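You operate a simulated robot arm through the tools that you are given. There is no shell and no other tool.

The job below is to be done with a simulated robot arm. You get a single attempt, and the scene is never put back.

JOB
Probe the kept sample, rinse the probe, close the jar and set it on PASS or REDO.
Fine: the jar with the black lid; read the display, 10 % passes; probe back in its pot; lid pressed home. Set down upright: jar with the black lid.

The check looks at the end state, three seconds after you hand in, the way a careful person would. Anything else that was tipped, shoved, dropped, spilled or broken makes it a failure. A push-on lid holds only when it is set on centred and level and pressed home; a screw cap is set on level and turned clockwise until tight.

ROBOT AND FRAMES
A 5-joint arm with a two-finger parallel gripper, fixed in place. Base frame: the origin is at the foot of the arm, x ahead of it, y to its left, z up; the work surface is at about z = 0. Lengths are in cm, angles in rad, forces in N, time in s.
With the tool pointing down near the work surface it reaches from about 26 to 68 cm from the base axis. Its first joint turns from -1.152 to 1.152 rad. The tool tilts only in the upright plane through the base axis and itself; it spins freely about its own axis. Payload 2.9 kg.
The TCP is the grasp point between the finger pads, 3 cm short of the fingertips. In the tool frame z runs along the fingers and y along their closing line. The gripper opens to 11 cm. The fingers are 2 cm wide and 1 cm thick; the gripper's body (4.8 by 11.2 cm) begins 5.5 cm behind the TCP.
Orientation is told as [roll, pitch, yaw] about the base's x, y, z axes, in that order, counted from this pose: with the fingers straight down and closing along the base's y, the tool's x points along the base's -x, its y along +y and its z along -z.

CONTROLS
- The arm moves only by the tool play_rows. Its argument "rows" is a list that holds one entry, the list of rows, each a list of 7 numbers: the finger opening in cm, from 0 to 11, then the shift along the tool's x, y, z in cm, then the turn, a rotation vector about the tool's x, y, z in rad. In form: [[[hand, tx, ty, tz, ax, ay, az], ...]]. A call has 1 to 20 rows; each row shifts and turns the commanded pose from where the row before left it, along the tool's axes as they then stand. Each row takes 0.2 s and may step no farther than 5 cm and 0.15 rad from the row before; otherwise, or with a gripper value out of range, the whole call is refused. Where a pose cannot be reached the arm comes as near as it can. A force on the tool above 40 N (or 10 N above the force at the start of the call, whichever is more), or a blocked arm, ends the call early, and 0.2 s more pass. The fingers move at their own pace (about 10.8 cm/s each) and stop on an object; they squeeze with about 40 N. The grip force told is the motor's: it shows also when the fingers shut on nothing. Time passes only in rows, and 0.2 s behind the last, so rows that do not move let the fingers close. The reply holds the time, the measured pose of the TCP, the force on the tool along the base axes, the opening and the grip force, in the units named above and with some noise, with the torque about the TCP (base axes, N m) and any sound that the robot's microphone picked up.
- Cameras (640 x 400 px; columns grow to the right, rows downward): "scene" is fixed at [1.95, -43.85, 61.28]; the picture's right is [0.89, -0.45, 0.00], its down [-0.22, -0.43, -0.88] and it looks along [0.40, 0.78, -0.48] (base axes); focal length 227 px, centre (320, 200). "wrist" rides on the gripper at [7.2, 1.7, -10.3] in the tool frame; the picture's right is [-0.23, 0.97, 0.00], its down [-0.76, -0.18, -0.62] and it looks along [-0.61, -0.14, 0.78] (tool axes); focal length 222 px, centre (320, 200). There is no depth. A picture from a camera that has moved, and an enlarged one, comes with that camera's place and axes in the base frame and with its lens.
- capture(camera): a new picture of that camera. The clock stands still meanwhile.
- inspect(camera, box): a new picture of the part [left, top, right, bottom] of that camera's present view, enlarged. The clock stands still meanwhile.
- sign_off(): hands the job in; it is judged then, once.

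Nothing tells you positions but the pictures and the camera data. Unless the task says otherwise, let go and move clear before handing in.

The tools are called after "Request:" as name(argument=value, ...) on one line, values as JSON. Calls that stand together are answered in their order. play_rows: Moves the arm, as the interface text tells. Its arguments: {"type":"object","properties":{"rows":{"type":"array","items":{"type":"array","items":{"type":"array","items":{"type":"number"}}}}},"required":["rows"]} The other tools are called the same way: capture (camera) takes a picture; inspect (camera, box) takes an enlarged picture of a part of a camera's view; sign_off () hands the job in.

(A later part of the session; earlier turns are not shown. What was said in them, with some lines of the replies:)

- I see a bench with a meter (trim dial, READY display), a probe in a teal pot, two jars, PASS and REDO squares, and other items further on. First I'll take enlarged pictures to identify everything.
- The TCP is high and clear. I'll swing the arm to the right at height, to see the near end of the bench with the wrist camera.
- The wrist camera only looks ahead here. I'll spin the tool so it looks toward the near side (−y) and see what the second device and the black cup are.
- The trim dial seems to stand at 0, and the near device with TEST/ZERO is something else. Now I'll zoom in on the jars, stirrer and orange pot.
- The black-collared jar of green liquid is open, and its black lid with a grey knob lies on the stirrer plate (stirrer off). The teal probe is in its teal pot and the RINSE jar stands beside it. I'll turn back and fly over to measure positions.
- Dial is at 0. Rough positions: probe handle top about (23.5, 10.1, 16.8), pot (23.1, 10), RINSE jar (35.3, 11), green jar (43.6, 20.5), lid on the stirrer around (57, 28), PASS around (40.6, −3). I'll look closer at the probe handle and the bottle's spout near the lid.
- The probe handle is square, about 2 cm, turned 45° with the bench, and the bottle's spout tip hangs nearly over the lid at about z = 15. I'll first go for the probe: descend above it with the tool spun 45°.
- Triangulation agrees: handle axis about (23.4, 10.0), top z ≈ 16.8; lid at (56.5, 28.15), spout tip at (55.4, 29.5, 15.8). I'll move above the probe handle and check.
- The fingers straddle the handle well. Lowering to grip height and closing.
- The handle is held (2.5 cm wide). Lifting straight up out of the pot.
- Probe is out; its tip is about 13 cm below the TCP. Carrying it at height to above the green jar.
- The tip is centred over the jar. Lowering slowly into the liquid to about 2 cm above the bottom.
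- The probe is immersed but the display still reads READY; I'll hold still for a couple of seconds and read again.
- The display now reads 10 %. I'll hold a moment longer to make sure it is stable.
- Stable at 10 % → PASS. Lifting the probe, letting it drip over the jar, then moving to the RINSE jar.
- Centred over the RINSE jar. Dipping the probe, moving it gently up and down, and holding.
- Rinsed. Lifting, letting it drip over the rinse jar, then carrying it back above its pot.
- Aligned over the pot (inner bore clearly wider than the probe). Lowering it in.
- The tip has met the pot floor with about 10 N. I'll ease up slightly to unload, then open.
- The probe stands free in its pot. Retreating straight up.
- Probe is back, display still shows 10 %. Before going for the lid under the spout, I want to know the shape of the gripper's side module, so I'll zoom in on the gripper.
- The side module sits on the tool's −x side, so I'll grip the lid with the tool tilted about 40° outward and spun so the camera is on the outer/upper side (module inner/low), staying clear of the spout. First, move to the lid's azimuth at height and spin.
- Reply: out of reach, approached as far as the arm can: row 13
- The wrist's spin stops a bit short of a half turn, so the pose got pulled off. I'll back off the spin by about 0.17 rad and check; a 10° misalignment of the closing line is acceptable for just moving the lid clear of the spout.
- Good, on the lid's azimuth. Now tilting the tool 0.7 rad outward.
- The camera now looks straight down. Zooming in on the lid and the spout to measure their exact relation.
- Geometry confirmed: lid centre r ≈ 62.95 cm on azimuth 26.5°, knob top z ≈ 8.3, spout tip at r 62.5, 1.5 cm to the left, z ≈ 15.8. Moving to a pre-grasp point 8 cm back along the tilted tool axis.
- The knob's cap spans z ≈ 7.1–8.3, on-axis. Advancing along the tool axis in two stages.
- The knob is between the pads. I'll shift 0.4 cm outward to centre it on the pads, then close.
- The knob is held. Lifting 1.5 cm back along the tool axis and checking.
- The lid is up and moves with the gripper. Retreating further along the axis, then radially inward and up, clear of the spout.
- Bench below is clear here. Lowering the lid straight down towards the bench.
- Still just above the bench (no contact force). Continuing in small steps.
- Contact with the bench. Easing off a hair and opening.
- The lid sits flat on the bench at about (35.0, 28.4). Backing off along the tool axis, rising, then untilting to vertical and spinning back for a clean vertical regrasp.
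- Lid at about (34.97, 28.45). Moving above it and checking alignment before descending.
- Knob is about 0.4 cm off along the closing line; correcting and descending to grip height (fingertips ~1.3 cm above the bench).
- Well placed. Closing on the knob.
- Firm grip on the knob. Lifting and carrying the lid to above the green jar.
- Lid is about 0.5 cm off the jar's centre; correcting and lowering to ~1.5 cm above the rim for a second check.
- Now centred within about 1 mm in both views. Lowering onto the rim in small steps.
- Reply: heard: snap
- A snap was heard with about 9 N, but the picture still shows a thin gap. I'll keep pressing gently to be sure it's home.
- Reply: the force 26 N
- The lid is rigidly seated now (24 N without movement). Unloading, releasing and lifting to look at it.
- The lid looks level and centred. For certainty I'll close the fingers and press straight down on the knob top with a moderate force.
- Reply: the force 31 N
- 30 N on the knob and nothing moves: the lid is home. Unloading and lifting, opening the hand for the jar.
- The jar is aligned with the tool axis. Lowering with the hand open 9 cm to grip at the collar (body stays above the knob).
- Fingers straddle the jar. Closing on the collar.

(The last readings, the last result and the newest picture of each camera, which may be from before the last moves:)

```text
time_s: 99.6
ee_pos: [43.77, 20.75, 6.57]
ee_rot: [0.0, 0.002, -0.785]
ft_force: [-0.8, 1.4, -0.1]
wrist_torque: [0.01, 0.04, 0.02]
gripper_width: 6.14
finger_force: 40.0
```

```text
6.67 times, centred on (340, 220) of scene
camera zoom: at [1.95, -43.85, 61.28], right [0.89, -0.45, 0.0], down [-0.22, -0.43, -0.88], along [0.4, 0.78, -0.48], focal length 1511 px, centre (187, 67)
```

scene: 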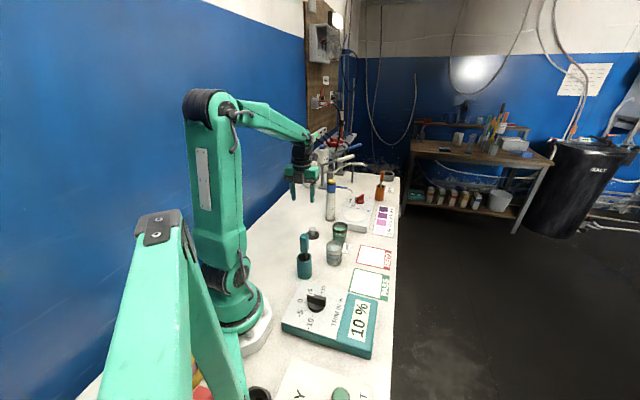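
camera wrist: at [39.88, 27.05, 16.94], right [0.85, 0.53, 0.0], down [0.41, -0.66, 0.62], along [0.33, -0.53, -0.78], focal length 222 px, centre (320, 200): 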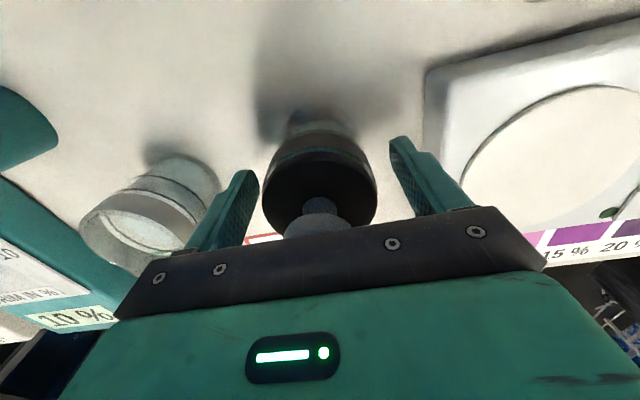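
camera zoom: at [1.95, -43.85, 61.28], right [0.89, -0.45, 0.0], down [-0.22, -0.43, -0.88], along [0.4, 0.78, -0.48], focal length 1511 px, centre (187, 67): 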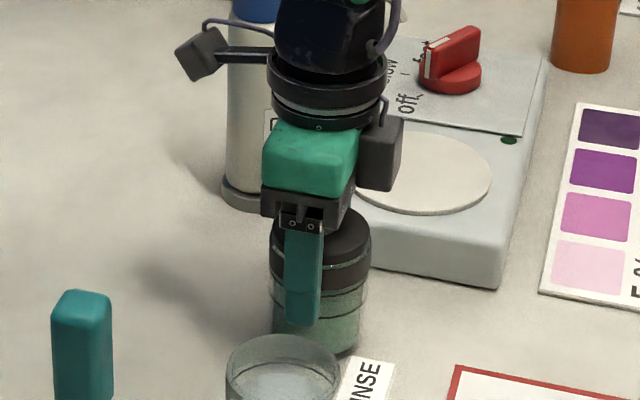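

Gripped (6.1 cm). Lifting the closed jar straight up.

Request:
play_rows(rows=[[[5.4, 0, 0, -0.5, 0, 0, 0], [5.4, 0, 0, -1, 0, 0, 0], [5.4, 0, 0, -2, 0, 0, 0], [5.4, 0, 0, -2.5, 0, 0, 0], [5.4, 0, 0, -2.5, 0, 0, 0], [5.4, 0, 0, -2.5, 0, 0, 0], [5.4, 0, 0, 0, 0, 0, 0]]])

Request:
inspect(camera="scene", box=[310, 170, 380, 250])

```text
time_s: 101.2
ee_pos: [43.87, 20.61, 17.52]
ee_rot: [0.001, 0.0, -0.785]
ft_force: [-0.3, -0.8, -2.7]
wrist_torque: [-0.01, 0.0, 0.01]
gripper_width: 6.12
finger_force: 40.1
```

```text
5.00 times, centred on (345, 210) of scene
camera zoom: at [1.95, -43.85, 61.28], right [0.89, -0.45, 0.0], down [-0.22, -0.43, -0.88], along [0.4, 0.78, -0.48], focal length 1133 px, centre (195, 150)
```

zoom: 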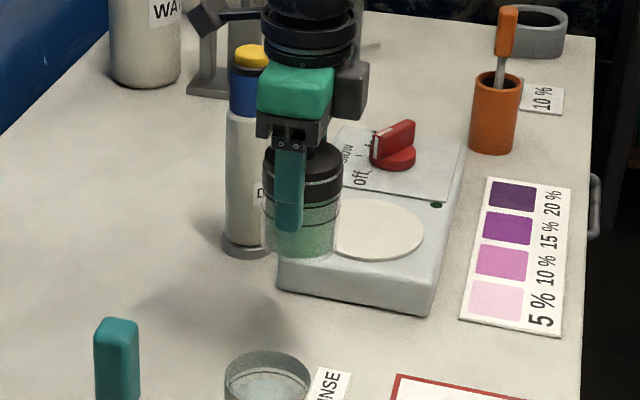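

Jar is level. Carrying it over to PASS at height.

Request:
play_rows(rows=[[[5.4, -1.2, -1.6, 0, 0, 0, 0], [5.4, -1.794, -2.413, 0, 0, 0, 0], [5.4, -1.794, -2.413, 0, 0, 0, 0], [5.4, -1.794, -2.413, 0, 0, 0, 0], [5.4, -1.794, -2.413, 0, 0, 0, 0], [5.4, -1.794, -2.413, 0, 0, 0, 0], [5.4, -1.794, -2.413, 0, 0, 0, 0], [5.4, -1.4, -1.9, 0, 0, 0, 0], [5.4, -0.986, -1.322, 0, 0, 0, 0], [5.4, 0, 0, 0, 0, 0, 0], [5.4, 0, 0, 0, 0, 0, 0]]])

Request:
capture(camera="wrist")

Request:
inspect(camera="scene", box=[300, 200, 410, 310])

```text
time_s: 103.6
ee_pos: [40.5, -2.88, 17.62]
ee_rot: [0.002, 0.001, -0.786]
ft_force: [0.3, 0.4, -2.4]
wrist_torque: [0.01, 0.03, 0.01]
gripper_width: 6.11
finger_force: 40.1
```

```text
taken
camera wrist: at [36.46, 3.36, 27.9], right [0.85, 0.53, 0.0], down [0.41, -0.66, 0.62], along [0.33, -0.53, -0.78], focal length 222 px, centre (320, 200)
```

wrist: 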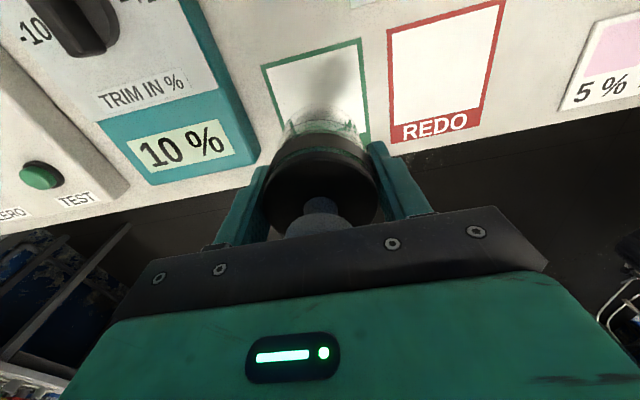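

```text
3.64 times, centred on (355, 255) of scene
camera zoom: at [1.95, -43.85, 61.28], right [0.89, -0.45, 0.0], down [-0.22, -0.43, -0.88], along [0.4, 0.78, -0.48], focal length 824 px, centre (193, 0)
```

zoom: 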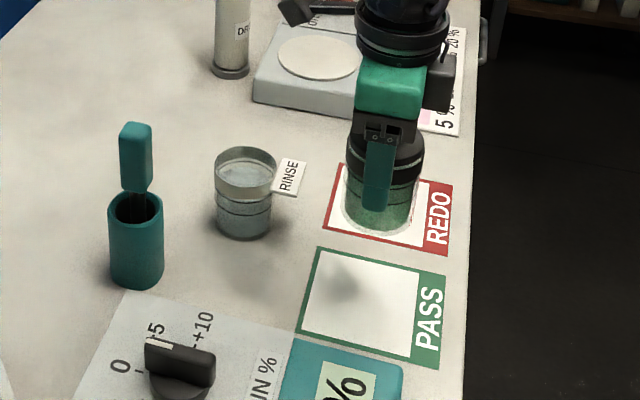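

Over the PASS square, centred within a few millimetres. Lowering; final approach in small steps.

Request:
play_rows(rows=[[[5.4, 0, 0, 2, 0, 0, 0], [5.4, 0, 0, 2.5, 0, 0, 0], [5.4, 0, 0, 2.5, 0, 0, 0], [5.4, 0, 0, 2, 0, 0, 0], [5.4, 0, 0, 1, 0, 0, 0], [5.4, 0, 0, 0.6, 0, 0, 0], [5.4, 0, 0, 0, 0, 0, 0], [5.4, 0, 0, 0, 0, 0, 0]]])

Request:
inspect(camera="scene", box=[320, 230, 410, 310])

Request:
capture(camera="wrist")

```text
time_s: 105.4
ee_pos: [40.29, -3.12, 7.04]
ee_rot: [0.0, -0.002, -0.788]
ft_force: [0.4, 0.6, -2.7]
wrist_torque: [0.02, -0.02, -0.02]
gripper_width: 6.14
finger_force: 40.3
```

```text
5.00 times, centred on (365, 270) of scene
camera zoom: at [1.95, -43.85, 61.28], right [0.89, -0.45, 0.0], down [-0.22, -0.43, -0.88], along [0.4, 0.78, -0.48], focal length 1133 px, centre (95, -150)
```

zoom: 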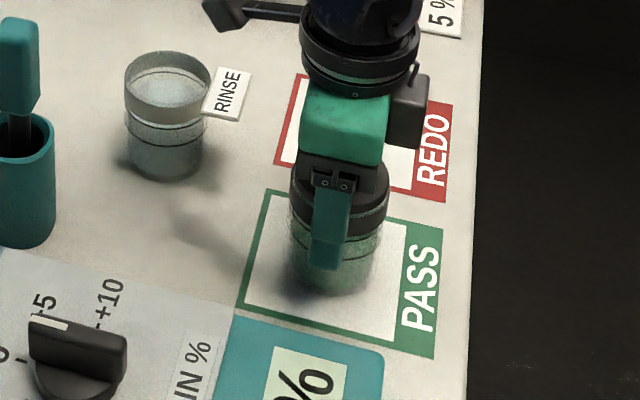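

```text
taken
camera wrist: at [36.28, 3.28, 17.33], right [0.85, 0.53, 0.0], down [0.41, -0.66, 0.62], along [0.33, -0.53, -0.78], focal length 222 px, centre (320, 200)
```

wrist: 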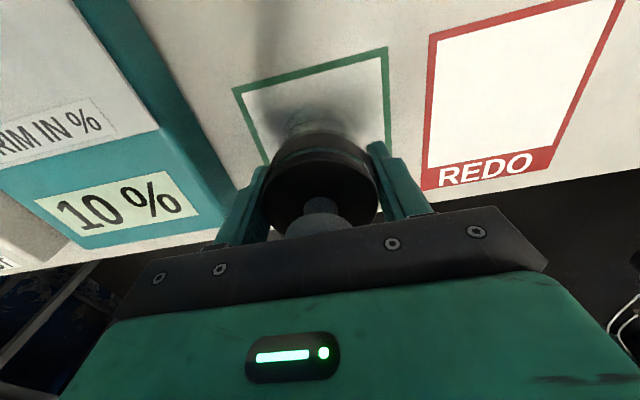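

Request:
play_rows(rows=[[[5.4, 0, 0, 0.15, 0, 0, 0], [5.4, 0, 0, 0.1, 0, 0, 0], [5.4, 0, 0, 0, 0, 0, 0]]])

Request:
play_rows(rows=[[[5.4, 0, 0, 0.08, 0, 0, 0], [5.4, 0, 0, 0, 0, 0, 0]]])

Request:
play_rows(rows=[[[5.4, 0, 0, 0.08, 0, 0, 0], [5.4, 0, 0, 0, 0, 0, 0]]])

```text
time_s: 106.2
ee_pos: [40.28, -2.93, 6.83]
ee_rot: [0.0, -0.001, -0.785]
ft_force: [0.0, -0.6, -2.1]
wrist_torque: [0.03, 0.03, 0.01]
gripper_width: 6.15
finger_force: 40.0
```

```text
time_s: 106.8
ee_pos: [40.22, -3.06, 6.67]
ee_rot: [0.001, 0.0, -0.785]
ft_force: [0.0, -0.2, -3.1]
wrist_torque: [-0.01, 0.02, -0.05]
gripper_width: 6.15
finger_force: 40.2
```

```text
time_s: 107.4
ee_pos: [40.33, -2.86, 6.63]
ee_rot: [0.001, 0.0, -0.785]
ft_force: [0.8, 0.2, -2.1]
wrist_torque: [-0.03, 0.01, 0.01]
gripper_width: 6.17
finger_force: 40.2
```

Not quite touching yet (the weight still hangs). A few more tiny steps.

Request:
play_rows(rows=[[[5.4, 0, 0, 0.06, 0, 0, 0], [5.4, 0, 0, 0, 0, 0, 0]]])

Request:
play_rows(rows=[[[5.4, 0, 0, 0.06, 0, 0, 0], [5.4, 0, 0, 0, 0, 0, 0]]])

```text
time_s: 108.0
ee_pos: [40.32, -2.86, 6.62]
ee_rot: [-0.001, 0.0, -0.786]
ft_force: [-4.4, 0.2, 10.4]
wrist_torque: [-0.03, 0.34, -0.05]
gripper_width: 6.1
finger_force: 40.2
```

```text
time_s: 108.6
ee_pos: [40.43, -2.93, 6.59]
ee_rot: [0.0, -0.003, -0.789]
ft_force: [-9.9, -5.2, 29.7]
wrist_torque: [-0.55, 0.76, -0.08]
gripper_width: 6.15
finger_force: 40.0
```

In contact. Easing up to unload, then opening slowly.

Request:
play_rows(rows=[[[5.4, 0, 0, -0.08, 0, 0, 0], [5.4, 0, 0, 0, 0, 0, 0]]])

```text
time_s: 109.2
ee_pos: [40.29, -2.92, 6.62]
ee_rot: [0.001, -0.002, -0.785]
ft_force: [-6.7, -6.2, 24.2]
wrist_torque: [-0.53, 0.43, -0.06]
gripper_width: 6.12
finger_force: 39.8
```

Request:
play_rows(rows=[[[5.4, 0, 0, -0.06, 0, 0, 0], [5.4, 0, 0, 0, 0, 0, 0]]])

```text
time_s: 109.8
ee_pos: [40.3, -2.82, 6.61]
ee_rot: [0.0, -0.001, -0.785]
ft_force: [0.7, -0.4, -0.4]
wrist_torque: [-0.07, -0.08, 0.02]
gripper_width: 6.16
finger_force: 39.9
```

Request:
play_rows(rows=[[[6.5, 0, 0, 0, 0, 0, 0], [7.2, 0, 0, 0, 0, 0, 0], [8, 0, 0, 0, 0, 0, 0], [9, 0, 0, 0, 0, 0, 0], [9, 0, 0, 0, 0, 0, 0]]])

Request:
inspect(camera="scene", box=[320, 230, 410, 310])

Request:
capture(camera="wrist")

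```text
time_s: 111.0
ee_pos: [40.34, -2.89, 6.72]
ee_rot: [0.001, -0.001, -0.785]
ft_force: [-0.3, 0.9, -0.1]
wrist_torque: [-0.01, -0.02, -0.01]
gripper_width: 9.0
finger_force: 0.0
```

```text
5.00 times, centred on (365, 270) of scene
camera zoom: at [1.95, -43.85, 61.28], right [0.89, -0.45, 0.0], down [-0.22, -0.43, -0.88], along [0.4, 0.78, -0.48], focal length 1133 px, centre (95, -150)
```

zoom: 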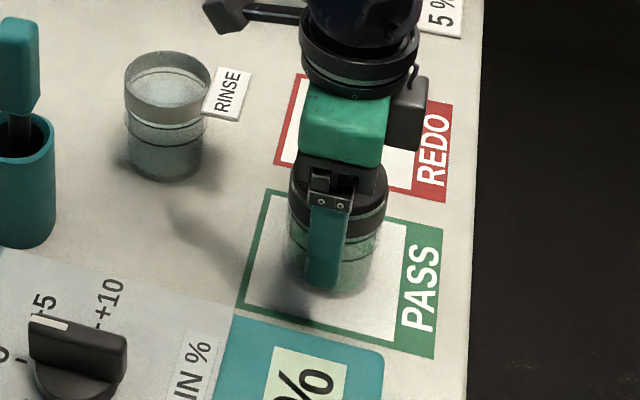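

```text
taken
camera wrist: at [36.4, 3.42, 17.03], right [0.85, 0.53, 0.0], down [0.41, -0.66, 0.62], along [0.33, -0.53, -0.78], focal length 222 px, centre (320, 200)
```

wrist: 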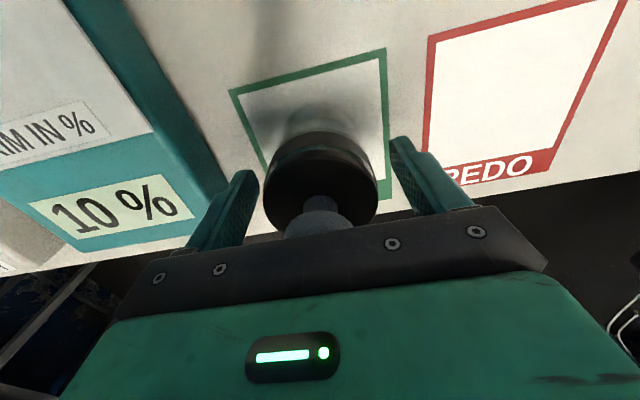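

Released cleanly. Rising straight up, well clear, then checking the end state.

Request:
play_rows(rows=[[[9, 0, 0, -1.5, 0, 0, 0], [9, 0, 0, -2.5, 0, 0, 0], [9, 0, 0, -3.5, 0, 0, 0], [9, 0, 0, -4, 0, 0, 0], [9, 0, 0, -4.5, 0, 0, 0], [9, 0, 0, -4.5, 0, 0, 0], [9, 0, 0, -4.5, 0, 0, 0], [9, 0, 0, 0, 0, 0, 0], [9, 0, 0, 0, 0, 0, 0]]])

Request:
capture(camera="scene")

Request:
inspect(camera="scene", box=[335, 240, 405, 300])

Request:
inspect(camera="scene", box=[280, 190, 400, 290])

Request:
inspect(camera="wrist", box=[260, 40, 380, 180])

```text
time_s: 113.0
ee_pos: [40.2, -2.7, 31.39]
ee_rot: [0.001, -0.001, -0.785]
ft_force: [0.2, -0.2, -0.4]
wrist_torque: [0.04, -0.05, 0.03]
gripper_width: 9.0
finger_force: 0.0
```

```text
taken
```

scene: 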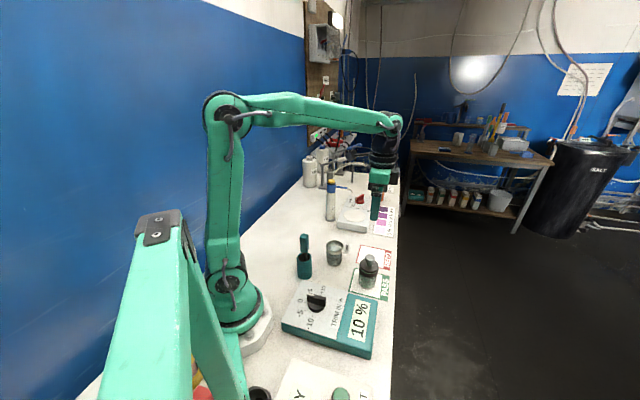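

```text
6.67 times, centred on (370, 270) of scene
camera zoom: at [1.95, -43.85, 61.28], right [0.89, -0.45, 0.0], down [-0.22, -0.43, -0.88], along [0.4, 0.78, -0.48], focal length 1511 px, centre (-13, -267)
```

zoom: 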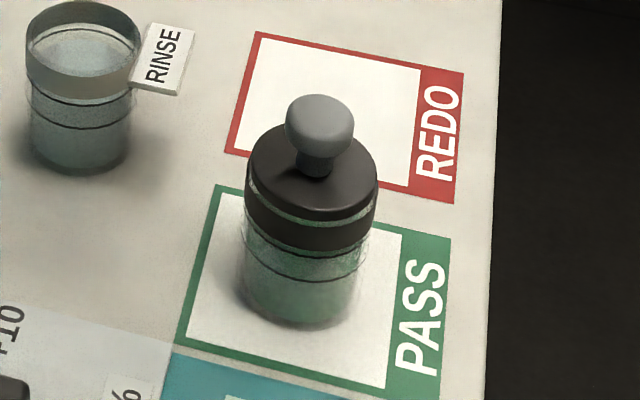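

```text
4.00 times, centred on (340, 240) of scene
camera zoom: at [1.95, -43.85, 61.28], right [0.89, -0.45, 0.0], down [-0.22, -0.43, -0.88], along [0.4, 0.78, -0.48], focal length 907 px, centre (240, 40)
```

zoom: 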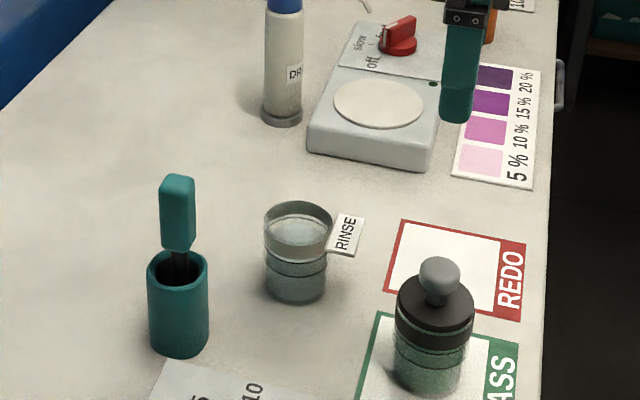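

```text
2.86 times, centred on (320, 110) of wrist
camera zoom: at [36.29, 3.64, 41.8], right [0.85, 0.53, 0.0], down [0.41, -0.66, 0.62], along [0.33, -0.53, -0.78], focal length 635 px, centre (320, 457)
```

zoom: 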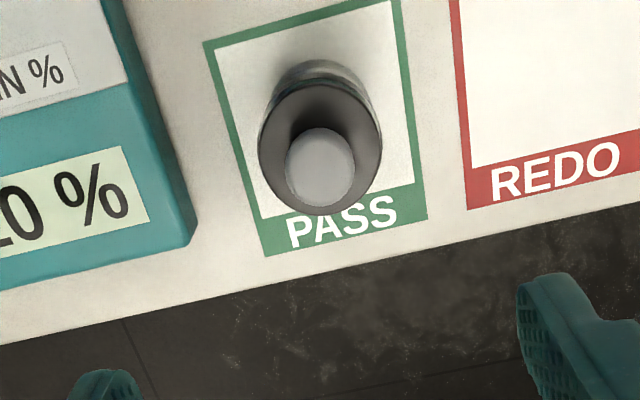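

Jar stands upright in the PASS square. One last close look at the lid's seating, the probe and the liquid/bench for anything amiss.

Request:
inspect(camera="scene", box=[355, 252, 383, 280])

Request:
inspect(camera="scene", box=[290, 228, 350, 280])

Request:
inspect(camera="wrist", box=[295, 55, 345, 120])

```text
14.29 times, centred on (369, 266) of scene
camera zoom: at [1.95, -43.85, 61.28], right [0.89, -0.45, 0.0], down [-0.22, -0.43, -0.88], along [0.4, 0.78, -0.48], focal length 3238 px, centre (-380, -743)
```

zoom: 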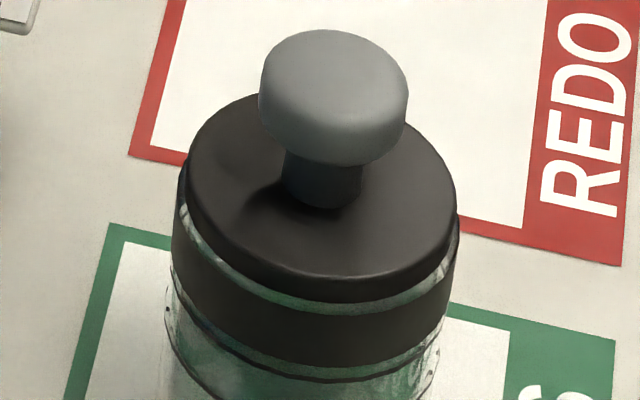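

```text
7.69 times, centred on (320, 254) of scene
camera zoom: at [1.95, -43.85, 61.28], right [0.89, -0.45, 0.0], down [-0.22, -0.43, -0.88], along [0.4, 0.78, -0.48], focal length 1744 px, centre (320, -215)
```

zoom: 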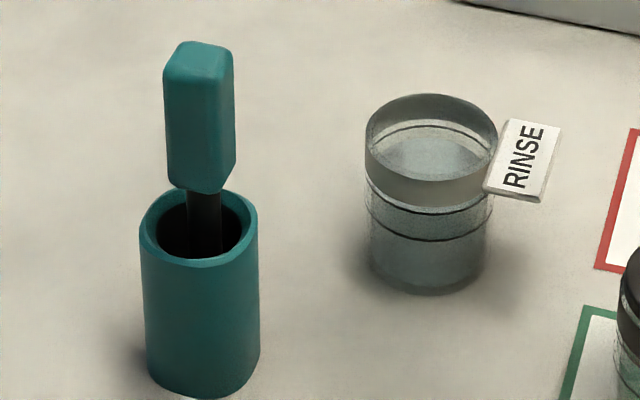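

```text
6.15 times, centred on (320, 88) of wrist
camera zoom: at [36.29, 3.64, 41.8], right [0.85, 0.53, 0.0], down [0.41, -0.66, 0.62], along [0.33, -0.53, -0.78], focal length 1367 px, centre (320, 892)
```

zoom: 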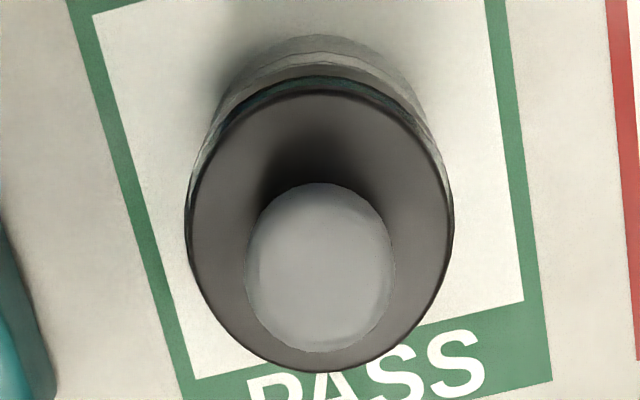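

The jar with the black lid is closed and stands upright inside PASS. I read 10 % on the display. The lid snapped on, looks level and didn't move when I pressed it with about 30 N. The rinsed probe is back in its pot, the rest looks undisturbed in the pictures, and the arm is clear, so I'm handing in.

Request:
sign_off()

```text
The job is handed in.
```

The sample read 10 % on the display, so I set the jar with the black lid on PASS. It stands upright in the middle of the square.

- **Probe:** I dipped it in the sample until the display held at 10 %, with the trim dial at 0. Then I rinsed it in the RINSE jar and put it back in its pot.
- **Lid:** It snapped on and looks centred and level. It did not move when I pressed down on it with about 30 N. A thin, even line still shows between the lid and the jar's collar, which I took as normal for a seated lid.
- **Extra step:** The lid lay under the dispenser bottle's spout. I moved it to a clear spot on the bench first, then picked it up again from above to close the jar.

The final pictures show no spills, and I saw nothing else moved or tipped. I let go of the jar and lifted the arm clear before handing in. The hand-in gave no verdict, so I don't know the check's result.
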